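You operate a simulated robot arm through the tools that you are given. There is no shell and no other tool.

You are at the controls of a simulated robot arm. One attempt, no reset.

Task
Test the oats on the tester, then grind it into the mill's beaker.
Fine: tester dial on its grain, one press; leave the mill dial; grind all, spill none; mill off after.

The check looks at the end state, three seconds after you hand in, the way a careful person would. Anything else that was tipped, shoved, dropped, spilled or broken makes it a failure.

Robot
A 6-joint arm with a fingered hand, fixed in place. Base frame: the origin is at the foot of the arm, x ahead of it, y to its left, z up; the work surface is at about z = 85. Lengths are in cm, angles in rad, forces in N, time in s.
With the tool pointing down near the work surface it reaches from about 30 to 92 cm from the base axis. Its first joint turns from -2.897 to 2.897 rad. Payload 5 kg.
The TCP is the grasp point between the finger pads, 3.7 cm short of the fingertips. In the tool frame z runs along the fingers and y along their closing line. Largest opening 12.4 cm; the body of the gripper starts 4.3 cm behind the TCP. The gripper is a hand of 3 fingers: y runs from the thumb to the fingers, the wrist lies at [-2.1, -12.5, -21.5] in the tool frame.
Orientation is that of the tool frame in the base frame, as [roll, pitch, yaw] about the fixed x, y, z axes, in that order (R = Rz(yaw) Ry(pitch) Rx(roll)). With the fingers straight down and the wrist toward the robot, the tool's x, y and z point along [0, 1, 0], [1, 0, 0] and [0, 0, -1] of the base frame.

Tools
- The arm moves only by the tool step_arm. Its argument "series" is a list of rows, each an object (a shift or turn left out is 0) with "rotation": the turn, a rotation vector about the base's x, y, z in rad, a list of three; "linear": the shift along the base's x, y, z in m, a list of three. In form: [{"rotation": [rx, ry, rz], "linear": [tx, ty, tz]}, ...]. A call has 1 to 20 rows; each row is the pose to reach, as a shift and turn from the pose commanded when the call began. Each row takes 0.2 s and may step no farther than 5 cm and 0.15 rad from the row before; otherwise, the whole call is refused. A pose out of reach is approached as far as the arm can. The call stops where the force on the tool passes 40 N (or 10 N more than at its start, if that is more) or the arm is blocked; 0.2 s more then pass. In this call time passes only in rows, and 0.2 s behind the last. It gives the time, the measured TCP pose, the force on the tool (base axes), the opening and the grip force at its end, in the units of the frame above (readings bear some noise), with the torque about the TCP (base axes, N m) and any sound that the robot's microphone picked up, and new pictures: "show" is both (left out), scene, wrist or none.
- Cameras (640 x 400 px; columns grow to the right, rows downward): "scene" is fixed at [21.94, 64.84, 147.57]; the picture's right is [-0.48, -0.88, 0.00], its down [-0.46, 0.25, -0.85] and it looks along [0.75, -0.41, -0.52] (base axes); focal length 372 px, centre (320, 200). "wrist" rides on the gripper at [7.2, -10.4, -15.4] in the tool frame; the picture's right is [-0.83, 0.26, -0.49], its down [-0.51, -0.72, 0.47] and it looks along [-0.23, 0.64, 0.73] (tool axes); focal length 243 px, centre (320, 200). There is no depth. A picture from a camera that has moved, and an enlarged one, comes with that camera's place and axes in the base frame and with its lens.
- curl_fingers(index, middle, thumb_bend, thumb_turn): sets how far each is bent, from 0 (flat) to 100 (curled in); at 30 the hand is open as for a grip, at 70 the pads meet at the TCP. One left out holds its place. A second passes; each finger stops where it meets its share of the squeeze, and holds until it gets a number again. It is the only way to open and close the hand. It gives what a move gives, with no picture; readings hold the bend of each and the force on the fingers (four entries, about 0 where the hand has none), thumb and palm. thumb_turn goes from beside the hand (0) to across from the fingers (100), as for a grip.
- zoom(camera, box): a new picture of the part [left, top, right, bottom] of that camera's present view, enlarged. No time passes.
- job_done(): hands the job in; it is judged then, once.

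Places have to be worked out from the pictures, the camera data and where the tool is seen. Open the gripper and draw the arm clear of the work before you hand the job in, unless the task says otherwise.

The tools are called by a JSON object that holds its "api" and its "payload". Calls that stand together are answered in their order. step_arm: Moves the arm, as the interface text tells. Its arguments: {"type":"object","properties":{"series":{"type":"array"},"show":{"type":"string","enum":["both","scene","wrist","none"]}},"required":["series"]} The other tools are called the same way: curl_fingers (index, middle, thumb_bend, thumb_turn) moves the fingers one by one; zoom (camera, box) takes an enlarged picture of a part of a camera's view; job_done () hands the job in.

At the start:

```text
time: 0.0
position: [61.65, 41.67, 122.28]
ee_rot: [-3.141, 0.0, 1.57]
ft_force: [0.6, -0.6, 0.0]
moment: [-0.01, 0.01, 0.03]
finger_gap: 12.32
grip_force: 0.0
shape: jaw
bend: [30.0, 30.0, 30.0, 98.0]
finger forces: [0.1, 0.0, 0.0, 0.0, 0.0, 0.1]
```

scene: 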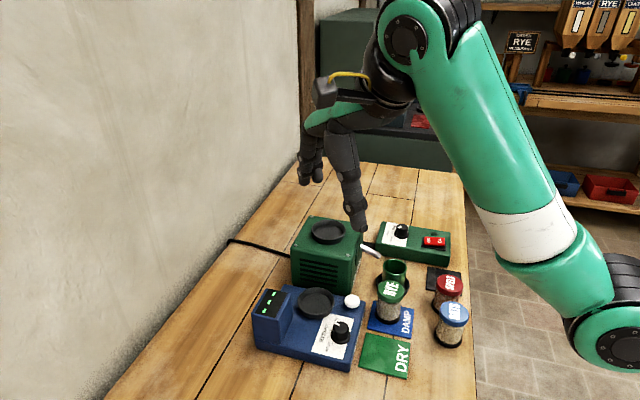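
wrist: 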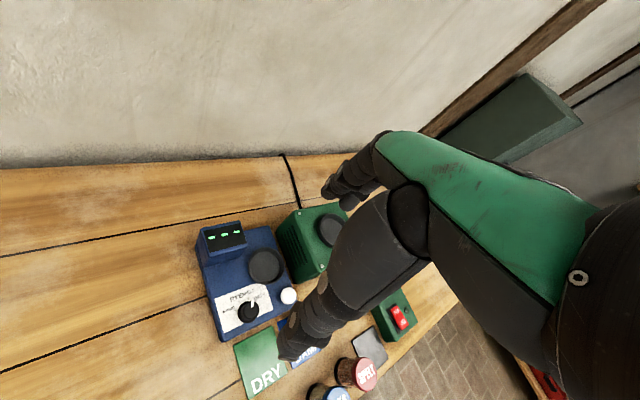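

I'll start by looking closer at the devices and jars before moving.

{"api": "zoom", "payload": {"camera": "scene", "box": [240, 270, 380, 380]}}

{"api": "zoom", "payload": {"camera": "scene", "box": [350, 210, 490, 380]}}

{"api": "zoom", "payload": {"camera": "wrist", "box": [180, 200, 340, 340]}}

{"api": "zoom", "payload": {"camera": "scene", "box": [480, 0, 640, 100]}}

{"api": "zoom", "payload": {"camera": "scene", "box": [280, 200, 460, 300]}}

```text
3.64 times, centred on (310, 325) of scene
camera zoom: at [21.94, 64.84, 147.57], right [-0.48, -0.88, 0.0], down [-0.46, 0.25, -0.85], along [0.75, -0.41, -0.52], focal length 1352 px, centre (356, -254)
```

zoom: 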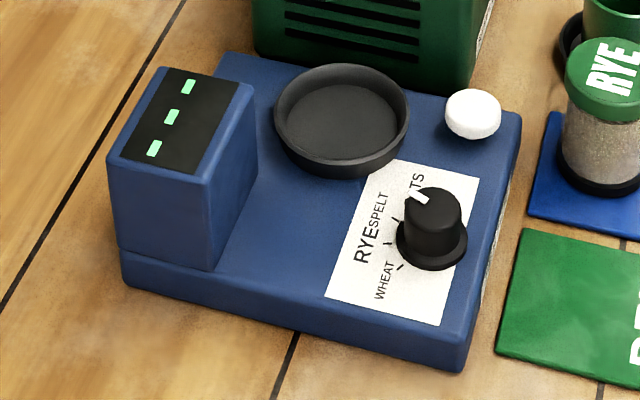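

```text
2.35 times, centred on (420, 295) of scene
camera zoom: at [21.94, 64.84, 147.57], right [-0.48, -0.88, 0.0], down [-0.46, 0.25, -0.85], along [0.75, -0.41, -0.52], focal length 875 px, centre (85, -24)
```

zoom: 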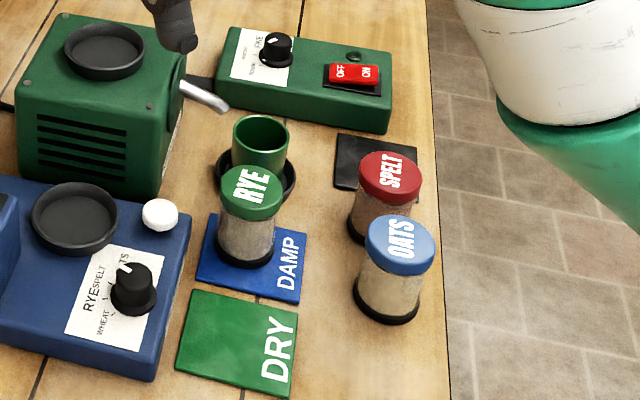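

```text
2.86 times, centred on (260, 270) of wrist
camera zoom: at [51.23, 48.98, 137.62], right [0.26, -0.83, 0.49], down [-0.72, -0.51, -0.47], along [0.64, -0.23, -0.73], focal length 693 px, centre (491, 0)
```

zoom: 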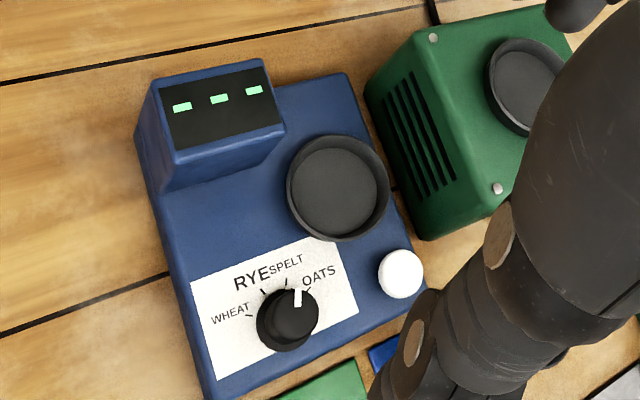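

```text
4.00 times, centred on (560, 50) of scene
camera zoom: at [21.94, 64.84, 147.57], right [-0.48, -0.88, 0.0], down [-0.46, 0.25, -0.85], along [0.75, -0.41, -0.52], focal length 1487 px, centre (-640, 800)
```

zoom: 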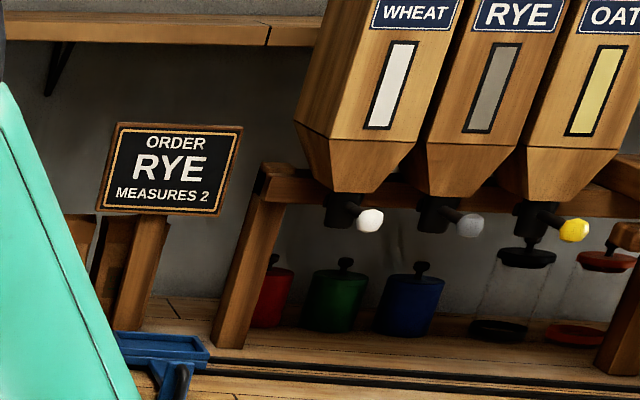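

```text
3.56 times, centred on (370, 250) of scene
camera zoom: at [21.94, 64.84, 147.57], right [-0.48, -0.88, 0.0], down [-0.46, 0.25, -0.85], along [0.75, -0.41, -0.52], focal length 1322 px, centre (142, 22)
```

zoom: 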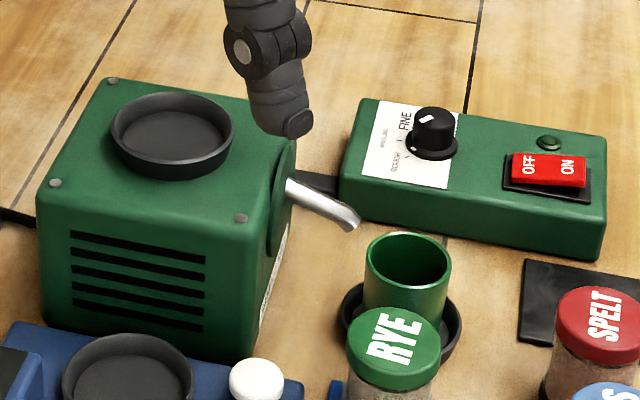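

{"api": "zoom", "payload": {"camera": "scene", "box": [420, 265, 484, 355]}}

{"api": "zoom", "payload": {"camera": "scene", "box": [310, 305, 374, 365]}}

{"api": "zoom", "payload": {"camera": "scene", "box": [375, 215, 455, 265]}}

{"api": "zoom", "payload": {"camera": "wrist", "box": [280, 280, 440, 400]}}

```text
4.44 times, centred on (452, 310) of scene
camera zoom: at [21.94, 64.84, 147.57], right [-0.48, -0.88, 0.0], down [-0.46, 0.25, -0.85], along [0.75, -0.41, -0.52], focal length 1653 px, centre (-267, -289)
```

zoom: 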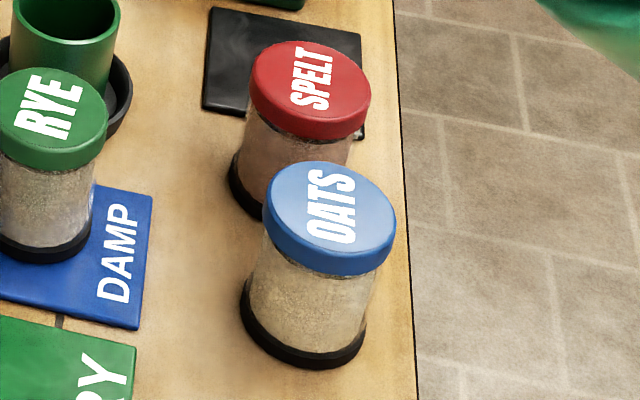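

```text
6.67 times, centred on (342, 335) of scene
camera zoom: at [21.94, 64.84, 147.57], right [-0.48, -0.88, 0.0], down [-0.46, 0.25, -0.85], along [0.75, -0.41, -0.52], focal length 2479 px, centre (173, -700)
```

zoom: 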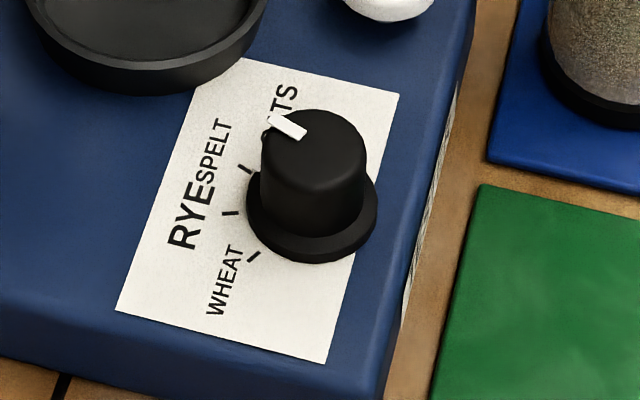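

```text
8.00 times, centred on (415, 240) of scene
camera zoom: at [21.94, 64.84, 147.57], right [-0.48, -0.88, 0.0], down [-0.46, 0.25, -0.85], along [0.75, -0.41, -0.52], focal length 2975 px, centre (-440, -120)
```

zoom: 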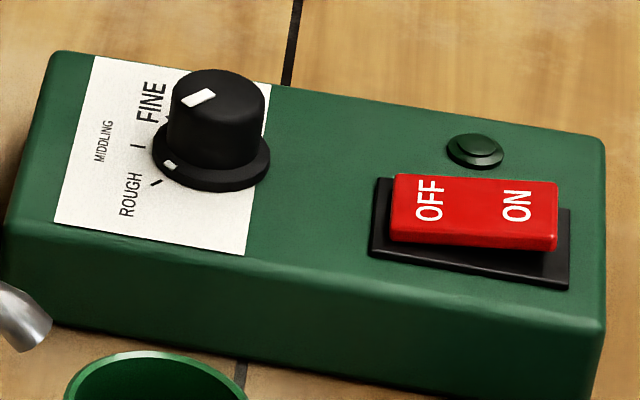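

```text
3.33 times, centred on (360, 340) of wrist
camera zoom: at [51.23, 48.98, 137.62], right [0.26, -0.83, 0.49], down [-0.72, -0.51, -0.47], along [0.64, -0.23, -0.73], focal length 809 px, centre (187, -267)
```

zoom: 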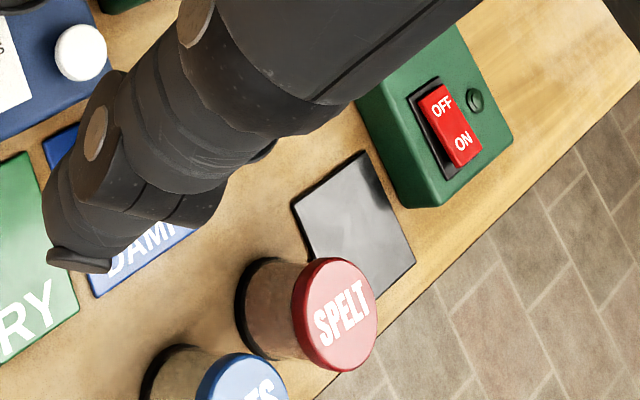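

The oats jar (blue lid) stands near (52, 19); the tester pan is about (70, 39) and its dial pointer seems off OATS. I'll move over, staying high, for a clearer look at beaker, spout and jars.

{"api": "step_arm", "payload": {"series": [{"linear": [0.01, -0.03, 0]}, {"linear": [0.02, -0.06, 0]}, {"linear": [0.03, -0.09, 0]}, {"linear": [0.04, -0.12, 0]}, {"linear": [0.05, -0.15, 0]}, {"linear": [0.06, -0.18, 0]}, {"linear": [0.06, -0.19, 0]}]}}

```text
time: 1.6
position: [68.17, 22.84, 121.66]
ee_rot: [3.138, -0.001, 1.572]
ft_force: [-0.1, -0.1, 0.2]
moment: [-0.05, -0.02, 0.01]
finger_gap: 12.36
grip_force: 0.0
shape: jaw
bend: [30.0, 30.0, 30.0, 98.0]
finger forces: [0.0, 0.0, 0.1, 0.0, 0.1, 0.0]
out of reach, approached as far as the arm can: row 5, 6, 7
camera wrist: at [57.65, 30.12, 137.11], right [0.26, -0.83, 0.49], down [-0.72, -0.51, -0.47], along [0.64, -0.23, -0.73], focal length 243 px, centre (320, 200)
```

scene: 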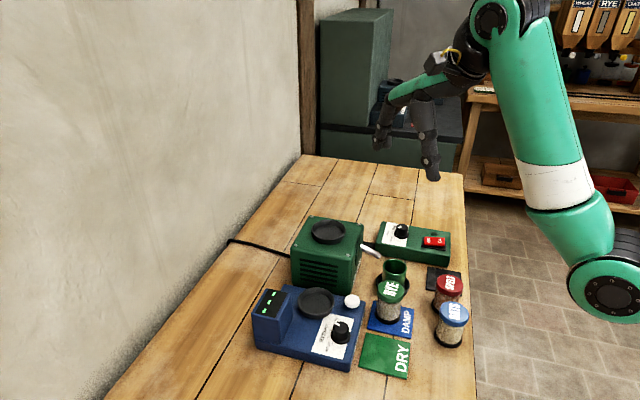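
wrist: 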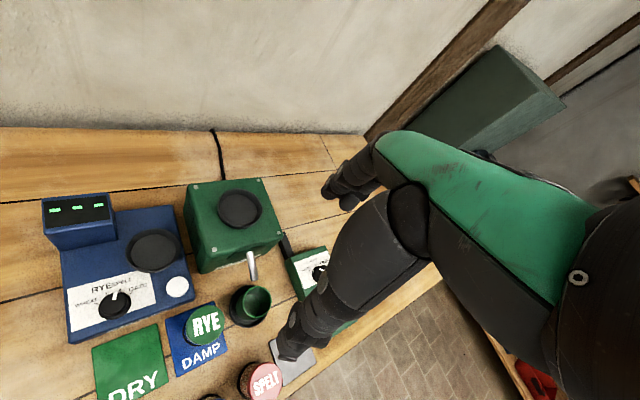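

{"api": "zoom", "payload": {"camera": "wrist", "box": [170, 160, 330, 340]}}

{"api": "zoom", "payload": {"camera": "wrist", "box": [40, 180, 200, 350]}}

{"api": "zoom", "payload": {"camera": "scene", "box": [350, 230, 430, 290]}}

{"api": "zoom", "payload": {"camera": "scene", "box": [370, 80, 460, 190]}}

```text
2.22 times, centred on (250, 250) of wrist
camera zoom: at [57.65, 30.12, 137.11], right [0.26, -0.83, 0.49], down [-0.72, -0.51, -0.47], along [0.64, -0.23, -0.73], focal length 539 px, centre (476, 89)
```

zoom: 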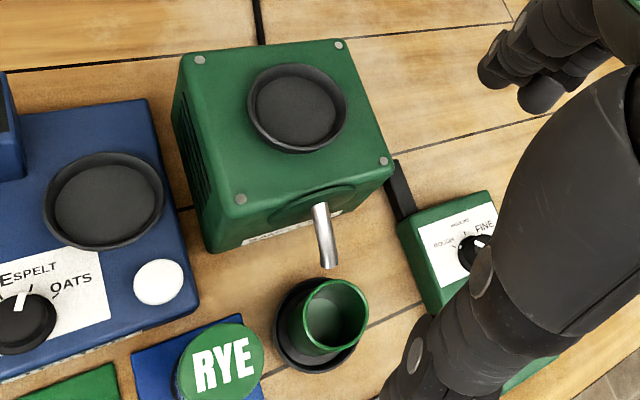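

```text
2.35 times, centred on (120, 265) of wrist
camera zoom: at [57.65, 30.12, 137.11], right [0.26, -0.83, 0.49], down [-0.72, -0.51, -0.47], along [0.64, -0.23, -0.73], focal length 571 px, centre (791, 47)
```

zoom: 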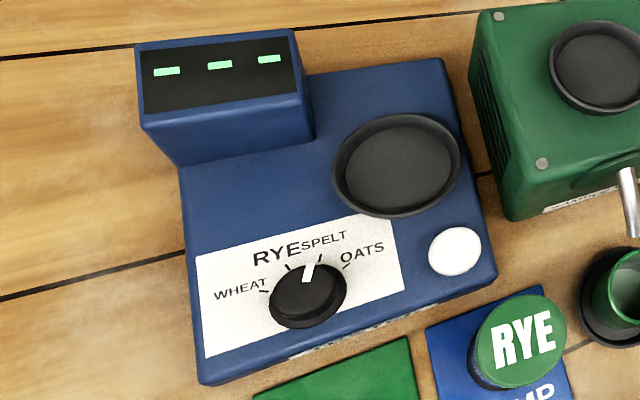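

```text
6.67 times, centred on (390, 260) of scene
camera zoom: at [21.94, 64.84, 147.57], right [-0.48, -0.88, 0.0], down [-0.46, 0.25, -0.85], along [0.75, -0.41, -0.52], focal length 2479 px, centre (-147, -200)
```

zoom: 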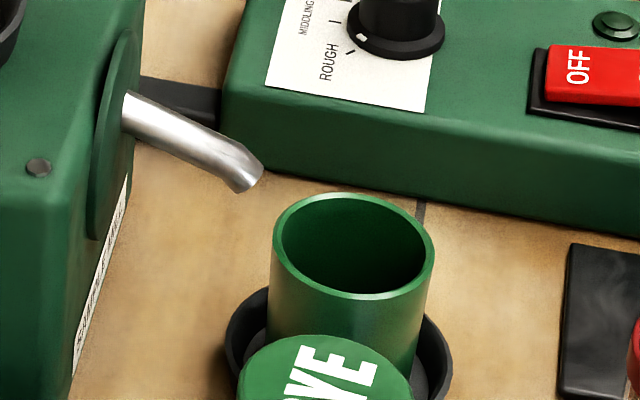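

```text
3.64 times, centred on (415, 135) of scene
camera zoom: at [21.94, 64.84, 147.57], right [-0.48, -0.88, 0.0], down [-0.46, 0.25, -0.85], along [0.75, -0.41, -0.52], focal length 1352 px, centre (-26, 436)
```

zoom: 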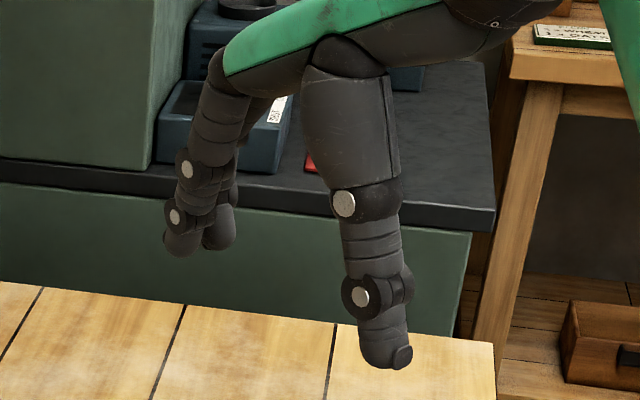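

The dial pointer looks to be on SPELT, with OATS one notch (~40°) clockwise from above; knob near (61, 39, 92). I'll move above the dial and partly close the hand to see how the fingertips sit.

{"api": "step_arm", "payload": {"series": [{"linear": [-0.01, 0.03, -0.01]}, {"linear": [-0.02, 0.06, -0.03]}, {"linear": [-0.03, 0.09, -0.05]}, {"linear": [-0.05, 0.12, -0.07]}, {"linear": [-0.06, 0.15, -0.09]}, {"linear": [-0.066, 0.16, -0.11]}], "show": "none"}}

{"api": "curl_fingers", "payload": {"index": 52, "middle": 52, "thumb_bend": 52}}

{"api": "step_arm", "payload": {"series": [{"linear": [0, 0, 0]}]}}

{"api": "zoom", "payload": {"camera": "scene", "box": [240, 200, 440, 380]}}

```text
time: 3.0
position: [61.63, 38.76, 110.73]
ee_rot: [3.141, 0.001, 1.57]
ft_force: [0.2, -1.1, -0.8]
moment: [-0.02, -0.02, 0.03]
finger_gap: 12.36
grip_force: 0.1
shape: jaw
bend: [30.0, 30.0, 30.0, 98.0]
finger forces: [0.0, 0.1, 0.0, 0.1, 0.0, 0.1]
```

```text
time: 4.0
position: [61.59, 38.84, 110.69]
ee_rot: [3.141, -0.001, 1.571]
ft_force: [-0.1, -0.1, 0.5]
moment: [0.01, 0.02, -0.02]
finger_gap: 6.22
grip_force: 0.0
shape: fingers
bend: [52.0, 52.0, 52.0, 98.0]
finger forces: [0.1, 0.0, 0.1, 0.1, 0.0, 0.0]
```

```text
time: 4.4
position: [61.57, 38.77, 110.71]
ee_rot: [-3.141, 0.0, 1.571]
ft_force: [-0.4, 0.2, 0.0]
moment: [0.01, 0.0, 0.02]
finger_gap: 6.22
grip_force: 0.1
shape: fingers
bend: [52.0, 52.0, 52.0, 98.0]
finger forces: [0.0, 0.1, 0.0, 0.0, 0.0, 0.0]
camera wrist: at [51.16, 46.05, 126.17], right [0.26, -0.83, 0.49], down [-0.72, -0.51, -0.47], along [0.64, -0.23, -0.73], focal length 243 px, centre (320, 200)
```

scene: 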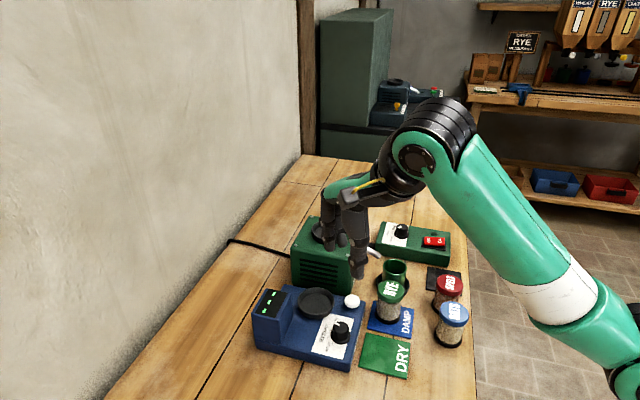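
wrist: 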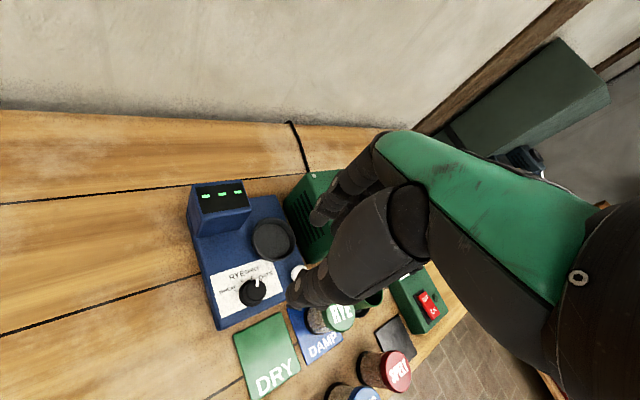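

```text
2.22 times, centred on (340, 290) of scene
camera zoom: at [21.94, 64.84, 147.57], right [-0.48, -0.88, 0.0], down [-0.46, 0.25, -0.85], along [0.75, -0.41, -0.52], focal length 826 px, centre (276, 0)
```

zoom: 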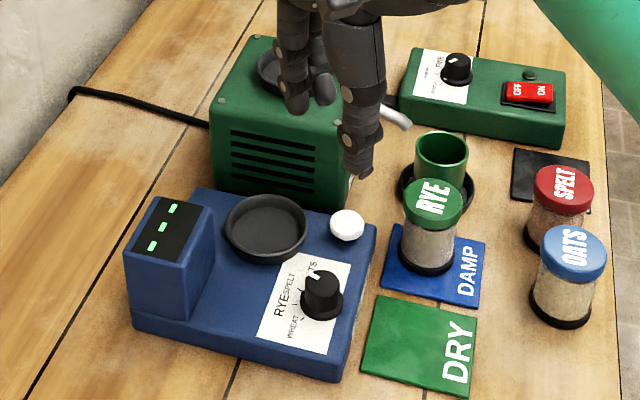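

Fingertips at bend 52 give a 6 cm gap. To keep the fingers clear of the pan, I'll turn the hand about −50° at this height before descending on the knob.

{"api": "step_arm", "payload": {"series": [{"rotation": [0, 0, -0.145]}, {"rotation": [0, 0, -0.29]}, {"rotation": [0, 0, -0.435]}, {"rotation": [0, 0, -0.58]}, {"rotation": [0, 0, -0.725]}, {"rotation": [0, 0, -0.87]}, {"rotation": [0, 0, -0.87], "linear": [0, 0, -0.03]}, {"rotation": [0, 0, -0.87], "linear": [0, 0, -0.06]}]}}

{"api": "zoom", "payload": {"camera": "scene", "box": [260, 220, 400, 380]}}

{"api": "zoom", "payload": {"camera": "wrist", "box": [160, 200, 360, 400]}}

```text
time: 6.2
position: [62.06, 38.73, 104.32]
ee_rot: [3.14, -0.002, 0.701]
ft_force: [-0.2, 0.6, 0.0]
moment: [0.0, 0.01, -0.03]
finger_gap: 6.22
grip_force: 0.0
shape: fingers
bend: [52.0, 52.0, 52.0, 98.0]
finger forces: [0.1, 0.0, 0.0, 0.1, 0.0, 0.0]
out of reach, approached as far as the arm can: row 5, 6, 7, 8
camera wrist: at [60.83, 51.5, 119.78], right [-0.47, -0.74, 0.49], down [-0.85, 0.22, -0.47], along [0.24, -0.64, -0.73], focal length 243 px, centre (320, 200)
```

scene: 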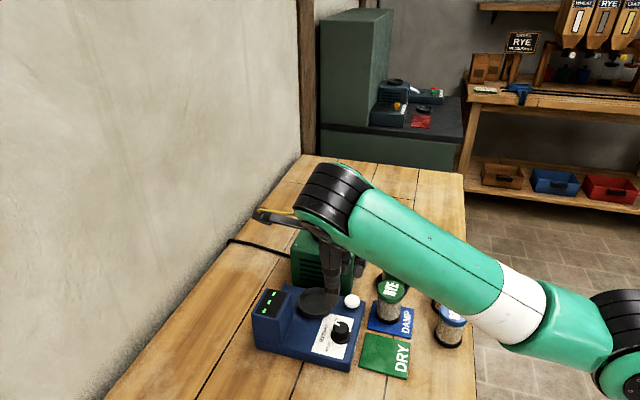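
wrist: 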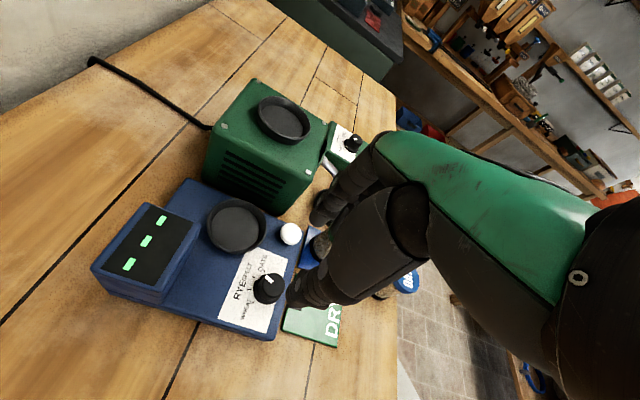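

```text
2.50 times, centred on (330, 300) of scene
camera zoom: at [21.94, 64.84, 147.57], right [-0.48, -0.88, 0.0], down [-0.46, 0.25, -0.85], along [0.75, -0.41, -0.52], focal length 930 px, centre (295, -50)
```

zoom: 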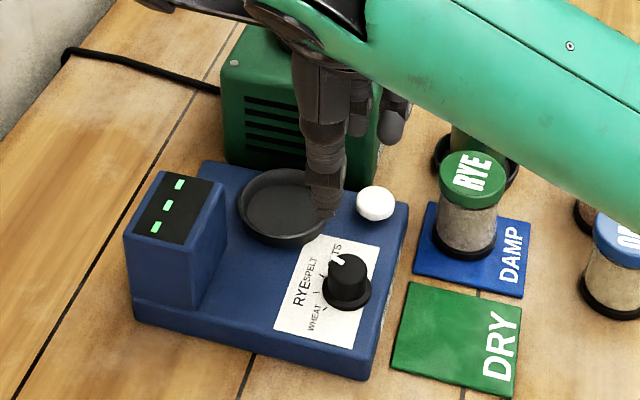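

```text
2.00 times, centred on (260, 300) of wrist
camera zoom: at [60.83, 51.5, 119.78], right [-0.47, -0.74, 0.49], down [-0.85, 0.22, -0.47], along [0.24, -0.64, -0.73], focal length 485 px, centre (440, 0)
```

zoom: 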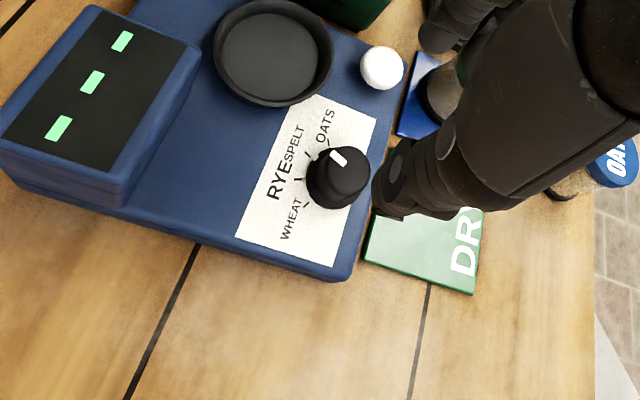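

{"api": "zoom", "payload": {"camera": "wrist", "box": [230, 245, 300, 310]}}

{"api": "zoom", "payload": {"camera": "scene", "box": [315, 305, 365, 360]}}

```text
6.15 times, centred on (265, 278) of wrist
camera zoom: at [60.83, 51.5, 119.78], right [-0.47, -0.74, 0.49], down [-0.85, 0.22, -0.47], along [0.24, -0.64, -0.73], focal length 1493 px, centre (658, -277)
```

zoom: 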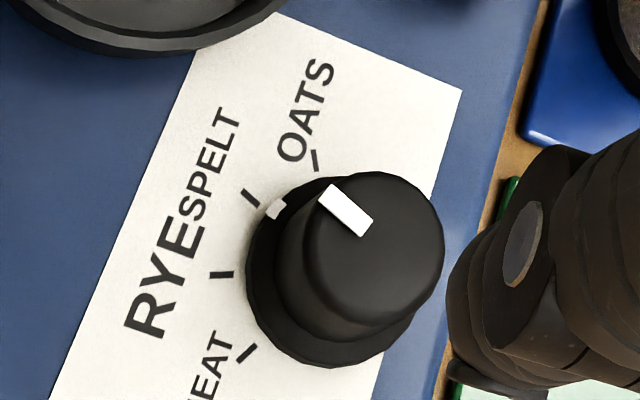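

```text
7.27 times, centred on (340, 332) of scene
camera zoom: at [21.94, 64.84, 147.57], right [-0.48, -0.88, 0.0], down [-0.46, 0.25, -0.85], along [0.75, -0.41, -0.52], focal length 2704 px, centre (174, -764)
```

zoom: 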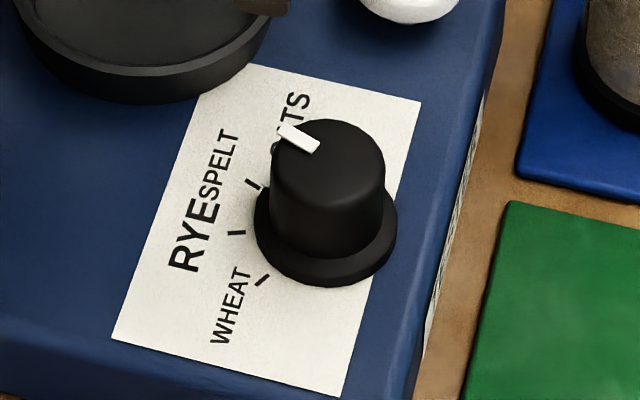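

Dial ticks triangulate to a knob centre at about (61.8, 39.0), top z≈90.5, with the pointer exactly on SPELT and OATS 40° clockwise. I'll descend to just above the knob and check the fingers.

{"api": "step_arm", "payload": {"series": [{"linear": [-0.001, 0.001, -0.025]}, {"linear": [-0.002, 0.002, -0.05]}, {"linear": [-0.003, 0.0024, -0.075]}, {"linear": [-0.003, 0.0024, -0.09]}]}}

{"api": "zoom", "payload": {"camera": "scene", "box": [290, 270, 390, 360]}}

{"api": "zoom", "payload": {"camera": "wrist", "box": [200, 220, 360, 360]}}

```text
time: 7.2
position: [61.71, 39.14, 95.42]
ee_rot: [3.14, 0.004, 0.704]
ft_force: [0.4, 0.1, -0.6]
moment: [0.01, -0.01, -0.03]
finger_gap: 6.24
grip_force: 0.0
shape: fingers
bend: [52.0, 52.0, 52.0, 98.0]
finger forces: [0.1, 0.0, 0.0, 0.0, 0.1, 0.1]
camera wrist: at [60.49, 51.89, 110.75], right [-0.47, -0.74, 0.49], down [-0.85, 0.22, -0.47], along [0.24, -0.64, -0.73], focal length 243 px, centre (320, 200)
```

scene: 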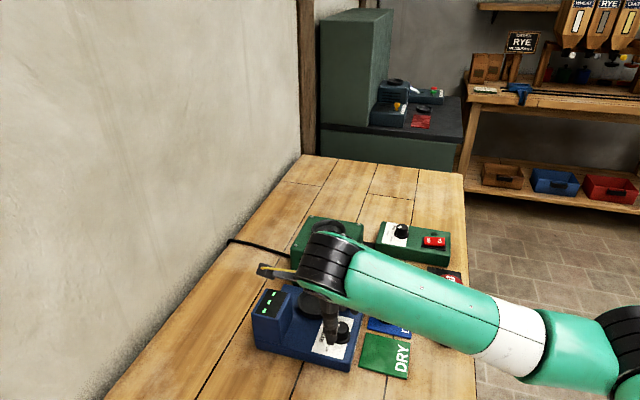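
wrist: 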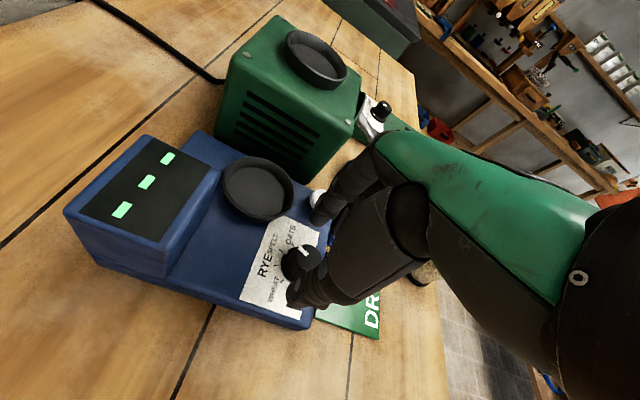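

```text
4.44 times, centred on (340, 315) of scene
camera zoom: at [21.94, 64.84, 147.57], right [-0.48, -0.88, 0.0], down [-0.46, 0.25, -0.85], along [0.75, -0.41, -0.52], focal length 1653 px, centre (231, -311)
```

zoom: 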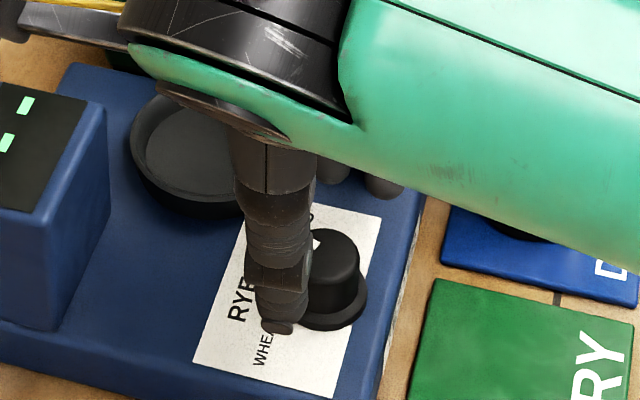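

```text
2.86 times, centred on (280, 290) of wrist
camera zoom: at [60.49, 51.89, 110.75], right [-0.47, -0.74, 0.49], down [-0.85, 0.22, -0.47], along [0.24, -0.64, -0.73], focal length 693 px, centre (434, -57)
```

zoom: 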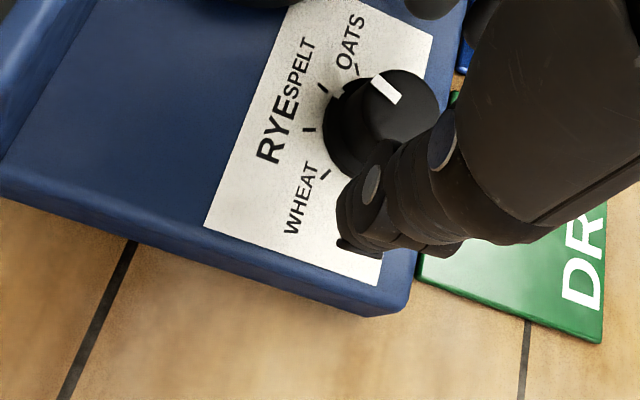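

Thumb tip sits ~4.6 cm below the TCP at this bend. I'll lower 2.2 cm so the tips flank the knob, then close gradually.

{"api": "step_arm", "payload": {"series": [{"linear": [0.0005, -0.0015, -0.01]}, {"linear": [0.0005, -0.0015, -0.021]}], "show": "none"}}

{"api": "curl_fingers", "payload": {"index": 60, "middle": 60, "thumb_bend": 60}}

{"api": "zoom", "payload": {"camera": "scene", "box": [290, 270, 390, 360]}}

{"api": "zoom", "payload": {"camera": "wrist", "box": [220, 200, 360, 340]}}

```text
time: 7.8
position: [61.77, 39.04, 93.33]
ee_rot: [-3.141, 0.0, 0.701]
ft_force: [0.4, 1.0, -1.2]
moment: [0.02, -0.04, -0.01]
finger_gap: 6.22
grip_force: 0.1
shape: fingers
bend: [52.0, 52.0, 52.0, 98.0]
finger forces: [0.0, 0.0, 0.0, 0.1, 0.0, 0.1]
```

```text
time: 8.8
position: [61.74, 39.04, 93.16]
ee_rot: [-3.141, 0.0, 0.701]
ft_force: [0.3, -0.2, 1.3]
moment: [-0.04, 0.01, -0.04]
finger_gap: 3.71
grip_force: 0.1
shape: fingers
bend: [60.0, 60.0, 60.0, 98.0]
finger forces: [0.0, 0.0, 0.1, 0.0, 0.0, 0.0]
```

```text
4.44 times, centred on (340, 315) of scene
camera zoom: at [21.94, 64.84, 147.57], right [-0.48, -0.88, 0.0], down [-0.46, 0.25, -0.85], along [0.75, -0.41, -0.52], focal length 1653 px, centre (231, -311)
```

zoom: 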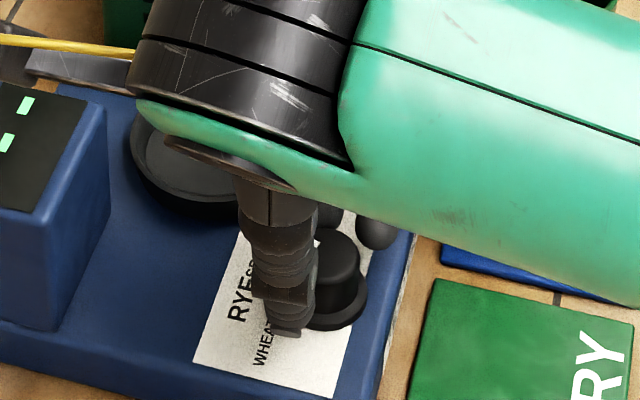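

```text
2.86 times, centred on (290, 270) of wrist
camera zoom: at [60.53, 51.76, 108.72], right [-0.47, -0.74, 0.49], down [-0.85, 0.22, -0.47], along [0.24, -0.64, -0.73], focal length 693 px, centre (406, 0)
```

zoom: 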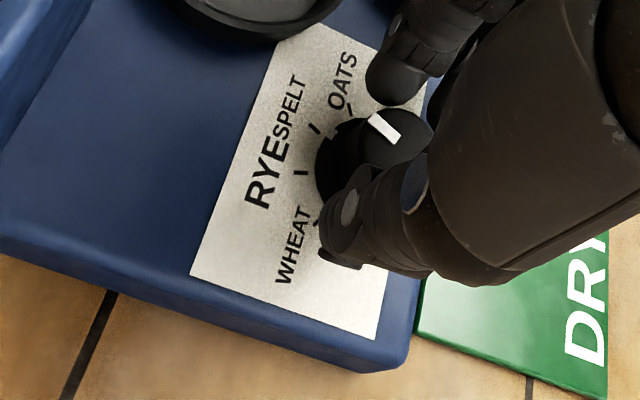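

Fingers and thumb flank the knob. Closing further until contact.

{"api": "curl_fingers", "payload": {"index": 66, "middle": 66, "thumb_bend": 66}}

{"api": "zoom", "payload": {"camera": "wrist", "box": [240, 200, 340, 300]}}

```text
time: 9.8
position: [61.88, 39.03, 93.44]
ee_rot: [-3.141, 0.0, 0.703]
ft_force: [0.5, -1.0, -0.8]
moment: [-0.01, 0.0, 0.0]
finger_gap: 2.77
grip_force: 3.0
shape: fingers
bend: [63.0, 65.0, 63.0, 97.0]
finger forces: [2.7, 0.9, 0.0, 0.0, 3.0, 0.0]
```

```text
4.00 times, centred on (290, 250) of wrist
camera zoom: at [60.53, 51.75, 108.71], right [-0.47, -0.74, 0.49], down [-0.85, 0.22, -0.47], along [0.24, -0.64, -0.73], focal length 970 px, centre (440, 0)
```

zoom: 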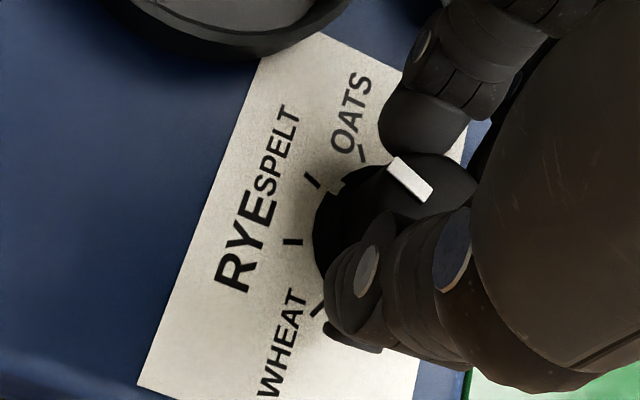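

Contact with ~3 N. I'll squeeze slightly more and turn −0.70 rad in steps.

{"api": "curl_fingers", "payload": {"index": 70, "middle": 70, "thumb_bend": 70}}

{"api": "step_arm", "payload": {"series": [{"rotation": [0, 0, -0.07]}, {"rotation": [0, 0, -0.14]}, {"rotation": [0, 0, -0.21]}, {"rotation": [0, 0, -0.28]}, {"rotation": [0, 0, -0.35]}]}}

{"api": "zoom", "payload": {"camera": "wrist", "box": [240, 200, 340, 300]}}

```text
time: 10.8
position: [61.78, 39.09, 93.38]
ee_rot: [-3.142, 0.0, 0.701]
ft_force: [2.3, -4.2, -1.5]
moment: [-0.13, -0.06, 0.03]
finger_gap: 2.6
grip_force: 8.5
shape: fingers
bend: [64.0, 67.0, 65.0, 97.0]
finger forces: [6.1, 4.4, 0.1, 0.1, 6.3, 0.0]
```

```text
time: 12.0
position: [61.77, 39.01, 93.3]
ee_rot: [-3.141, 0.0, 0.35]
ft_force: [3.9, -4.6, -0.8]
moment: [-0.11, -0.1, 0.02]
finger_gap: 2.61
grip_force: 8.8
shape: fingers
bend: [64.0, 67.0, 65.0, 97.0]
finger forces: [7.6, 3.6, 0.0, 0.1, 6.7, 0.0]
camera wrist: at [64.9, 51.32, 108.72], right [-0.69, -0.53, 0.49], down [-0.72, 0.5, -0.47], along [0.0, -0.68, -0.73], focal length 243 px, centre (320, 200)
```

scene: 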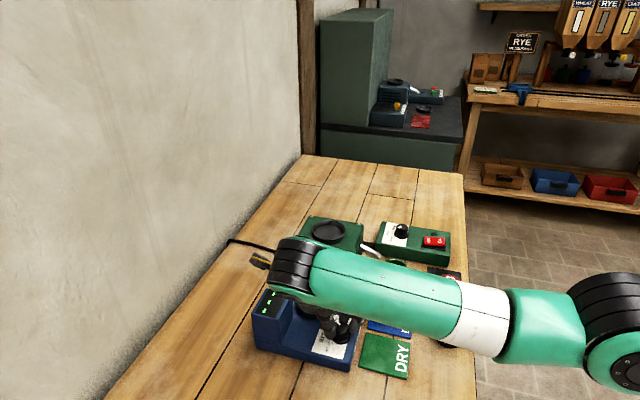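
wrist: 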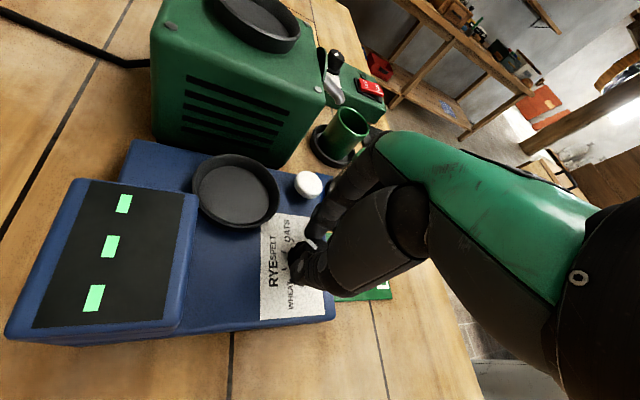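

```text
4.00 times, centred on (290, 250) of wrist
camera zoom: at [64.9, 51.32, 108.72], right [-0.69, -0.53, 0.49], down [-0.72, 0.5, -0.47], along [0.0, -0.68, -0.73], focal length 970 px, centre (440, 0)
```

zoom: 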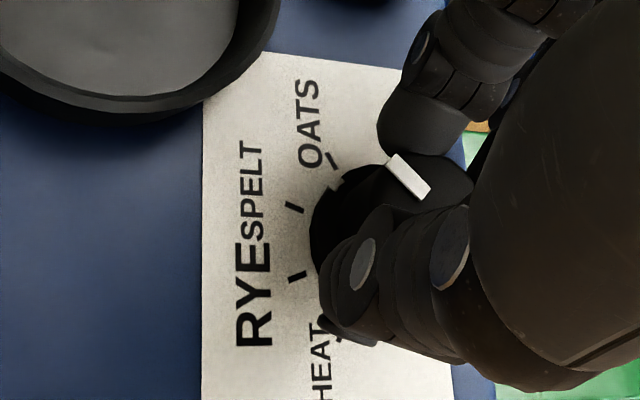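

The knob turns with the hand; the skirt mark is now between SPELT and OATS. Turning the second half.

{"api": "step_arm", "payload": {"series": [{"rotation": [0, 0, -0.07]}, {"rotation": [0, 0, -0.14]}, {"rotation": [0, 0, -0.21]}, {"rotation": [0, 0, -0.28]}, {"rotation": [0, 0, -0.35]}], "show": "wrist"}}

{"api": "zoom", "payload": {"camera": "wrist", "box": [250, 200, 340, 290]}}

```text
time: 13.2
position: [61.67, 38.96, 93.37]
ee_rot: [3.141, 0.0, 0.0]
ft_force: [3.8, -2.7, -1.2]
moment: [-0.1, -0.13, 0.15]
finger_gap: 2.62
grip_force: 9.4
shape: fingers
bend: [64.0, 67.0, 65.0, 97.0]
finger forces: [7.4, 3.6, 0.0, 0.1, 7.5, 0.1]
camera wrist: at [68.9, 49.46, 108.72], right [-0.83, -0.26, 0.49], down [-0.51, 0.72, -0.47], along [-0.23, -0.64, -0.73], focal length 243 px, centre (320, 200)
```

wrist: 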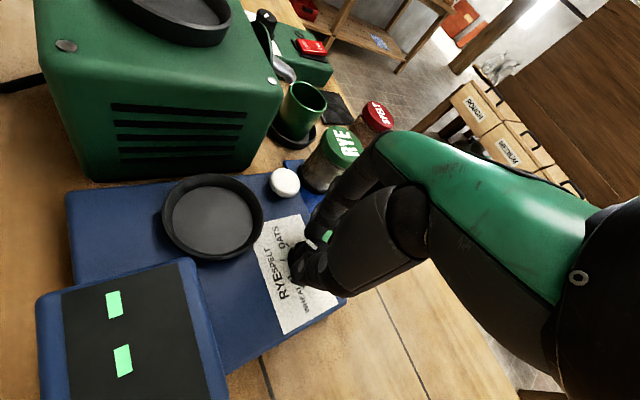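

```text
4.44 times, centred on (295, 245) of wrist
camera zoom: at [68.9, 49.46, 108.72], right [-0.83, -0.26, 0.49], down [-0.51, 0.72, -0.47], along [-0.23, -0.64, -0.73], focal length 1078 px, centre (431, 0)
```

zoom: 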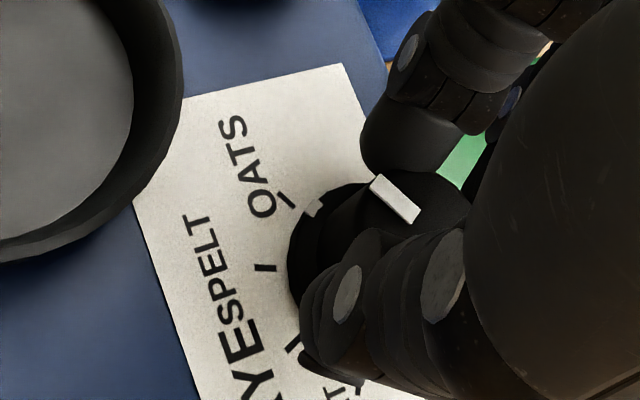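

The mark points at the OATS tick (within ~1°). Releasing the knob and lifting.

{"api": "curl_fingers", "payload": {"index": 54, "middle": 54, "thumb_bend": 54}}

{"api": "step_arm", "payload": {"series": [{"linear": [0, 0, 0.02]}, {"linear": [0, 0, 0.05]}, {"linear": [0, 0, 0.09]}, {"linear": [0, 0, 0.12]}]}}

{"api": "zoom", "payload": {"camera": "wrist", "box": [230, 220, 330, 310]}}

{"api": "zoom", "payload": {"camera": "wrist", "box": [180, 60, 400, 220]}}

```text
time: 14.2
position: [61.61, 38.96, 93.32]
ee_rot: [3.14, 0.0, 0.004]
ft_force: [0.2, 0.1, 0.0]
moment: [0.02, 0.04, 0.0]
finger_gap: 5.45
grip_force: 0.0
shape: fingers
bend: [54.0, 54.0, 54.0, 97.0]
finger forces: [0.0, 0.1, 0.1, 0.0, 0.0, 0.0]
```

```text
time: 15.2
position: [64.36, 41.65, 103.58]
ee_rot: [3.141, 0.002, -0.001]
ft_force: [0.7, 1.1, 0.6]
moment: [-0.03, -0.01, 0.02]
finger_gap: 5.48
grip_force: 0.0
shape: fingers
bend: [54.0, 54.0, 54.0, 97.0]
finger forces: [0.0, 0.1, 0.0, 0.0, 0.1, 0.0]
out of reach, approached as far as the arm can: row 2, 3, 4
camera wrist: at [71.61, 52.11, 118.9], right [-0.83, -0.26, 0.49], down [-0.51, 0.72, -0.47], along [-0.23, -0.64, -0.73], focal length 243 px, centre (320, 200)
```

scene: 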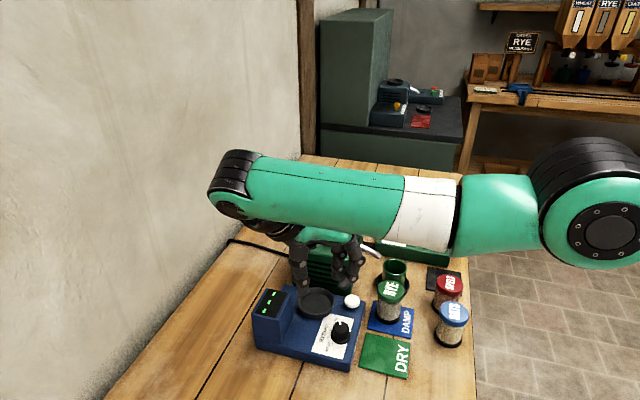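
wrist: 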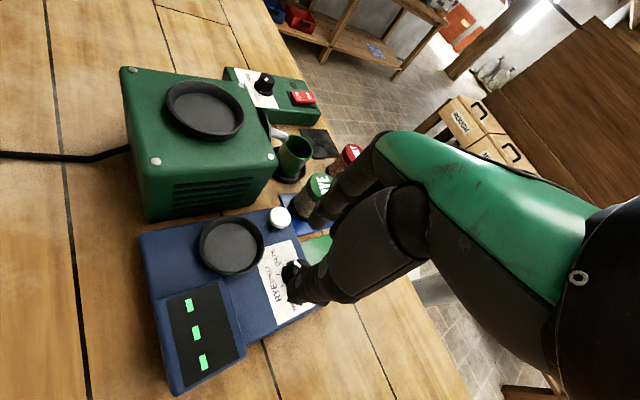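

```text
4.44 times, centred on (280, 265) of wrist
camera zoom: at [71.61, 52.11, 118.9], right [-0.83, -0.26, 0.49], down [-0.51, 0.72, -0.47], along [-0.23, -0.64, -0.73], focal length 1078 px, centre (498, -89)
```

zoom: 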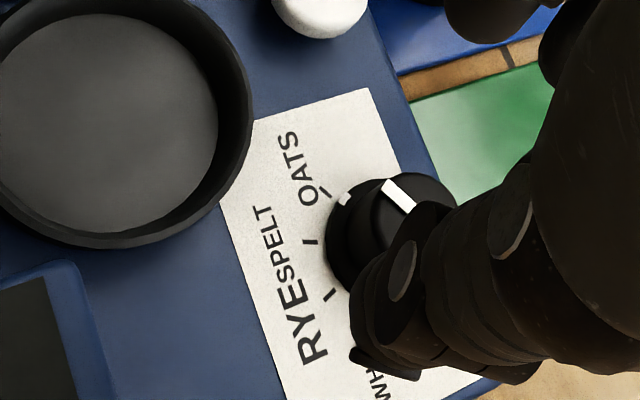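

```text
2.50 times, centred on (290, 140) of wrist
camera zoom: at [71.61, 52.11, 118.9], right [-0.83, -0.26, 0.49], down [-0.51, 0.72, -0.47], along [-0.23, -0.64, -0.73], focal length 606 px, centre (395, 350)
```

zoom: 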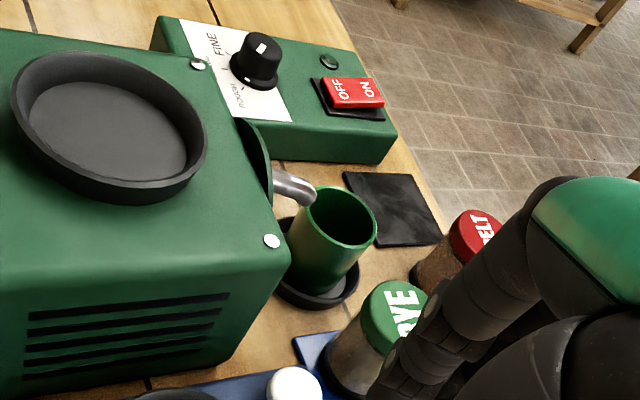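

Dial reads OATS. Next I'll retreat toward the robot, restore the hand's yaw, open it, and look at the oats jar.

{"api": "step_arm", "payload": {"series": [{"rotation": [0, 0, 0.13], "linear": [-0.005, -0.01, 0.005]}, {"rotation": [0, 0, 0.26], "linear": [-0.015, -0.025, 0.01]}, {"rotation": [0, 0, 0.39], "linear": [-0.025, -0.04, 0.015]}, {"rotation": [0, 0, 0.52], "linear": [-0.035, -0.055, 0.02]}, {"rotation": [0, 0, 0.65], "linear": [-0.045, -0.07, 0.03]}, {"rotation": [0, 0, 0.78], "linear": [-0.055, -0.085, 0.04]}, {"rotation": [0, 0, 0.91], "linear": [-0.065, -0.1, 0.05]}, {"rotation": [0, 0, 1.04], "linear": [-0.075, -0.115, 0.06]}, {"rotation": [0, 0, 1.17], "linear": [-0.085, -0.13, 0.07]}, {"rotation": [0, 0, 1.3], "linear": [-0.095, -0.145, 0.075]}, {"rotation": [0, 0, 1.43], "linear": [-0.105, -0.16, 0.08]}, {"rotation": [0, 0, 1.57], "linear": [-0.115, -0.175, 0.08]}], "show": "none"}}

{"api": "curl_fingers", "payload": {"index": 30, "middle": 30, "thumb_bend": 30}}

{"api": "step_arm", "payload": {"series": [{"linear": [0, 0, 0]}]}}

```text
time: 17.8
position: [52.9, 24.26, 111.31]
ee_rot: [3.135, 0.001, 1.574]
ft_force: [0.0, 0.6, 0.4]
moment: [-0.06, -0.01, 0.01]
finger_gap: 5.47
grip_force: 0.0
shape: fingers
bend: [54.0, 54.0, 54.0, 97.0]
finger forces: [0.1, 0.0, 0.1, 0.0, 0.0, 0.1]
out of reach, approached as far as the arm can: row 1, 2, 3, 4, 5, 6, 7, 8, 9, 10, 11
```

```text
time: 18.8
position: [52.86, 24.14, 111.28]
ee_rot: [3.138, 0.001, 1.571]
ft_force: [-0.7, -0.4, -0.7]
moment: [0.01, 0.0, -0.01]
finger_gap: 12.82
grip_force: 0.1
shape: fingers
bend: [30.0, 30.0, 30.0, 97.0]
finger forces: [0.0, 0.1, 0.0, 0.0, 0.0, 0.1]
```

```text
time: 19.2
position: [53.0, 24.27, 111.34]
ee_rot: [3.136, -0.001, 1.572]
ft_force: [0.4, -0.2, 0.3]
moment: [0.01, 0.01, -0.02]
finger_gap: 12.82
grip_force: 0.1
shape: fingers
bend: [30.0, 30.0, 30.0, 97.0]
finger forces: [0.1, 0.0, 0.0, 0.0, 0.0, 0.0]
camera wrist: at [42.46, 31.46, 126.71], right [0.26, -0.83, 0.49], down [-0.72, -0.51, -0.47], along [0.64, -0.23, -0.73], focal length 243 px, centre (320, 200)
```

scene: 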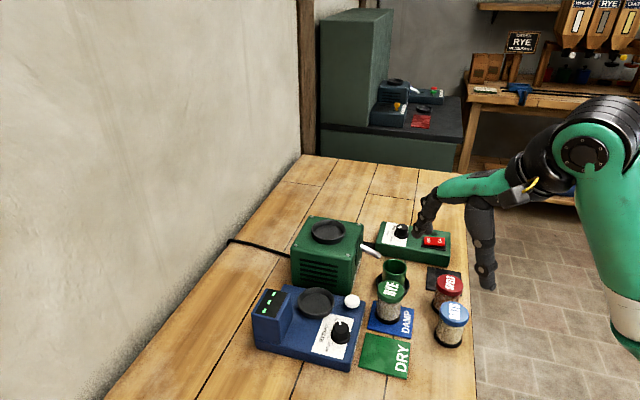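
wrist: 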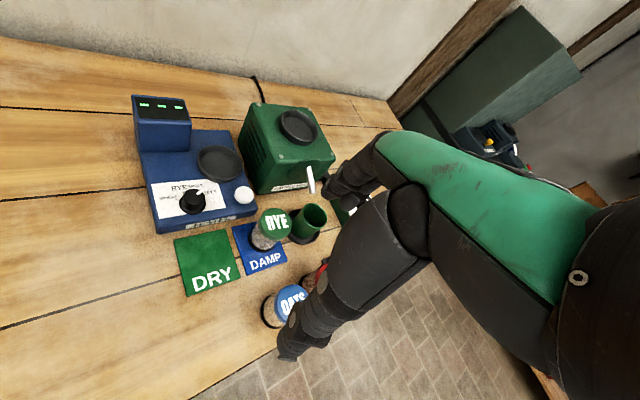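

{"api": "zoom", "payload": {"camera": "wrist", "box": [230, 190, 350, 340]}}

{"api": "zoom", "payload": {"camera": "scene", "box": [420, 265, 484, 355]}}

```text
2.67 times, centred on (290, 265) of wrist
camera zoom: at [42.46, 31.46, 126.71], right [0.26, -0.83, 0.49], down [-0.72, -0.51, -0.47], along [0.64, -0.23, -0.73], focal length 647 px, centre (400, 27)
```

zoom: 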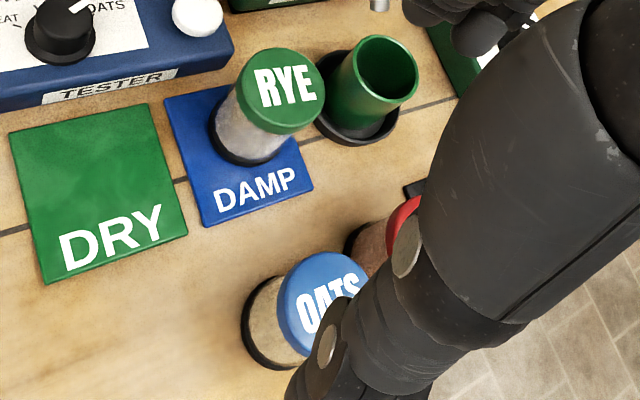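

```text
4.44 times, centred on (452, 310) of scene
camera zoom: at [21.94, 64.84, 147.57], right [-0.48, -0.88, 0.0], down [-0.46, 0.25, -0.85], along [0.75, -0.41, -0.52], focal length 1653 px, centre (-267, -289)
```

zoom: 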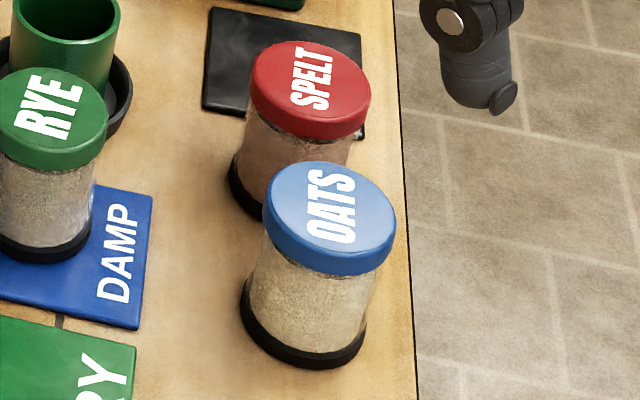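

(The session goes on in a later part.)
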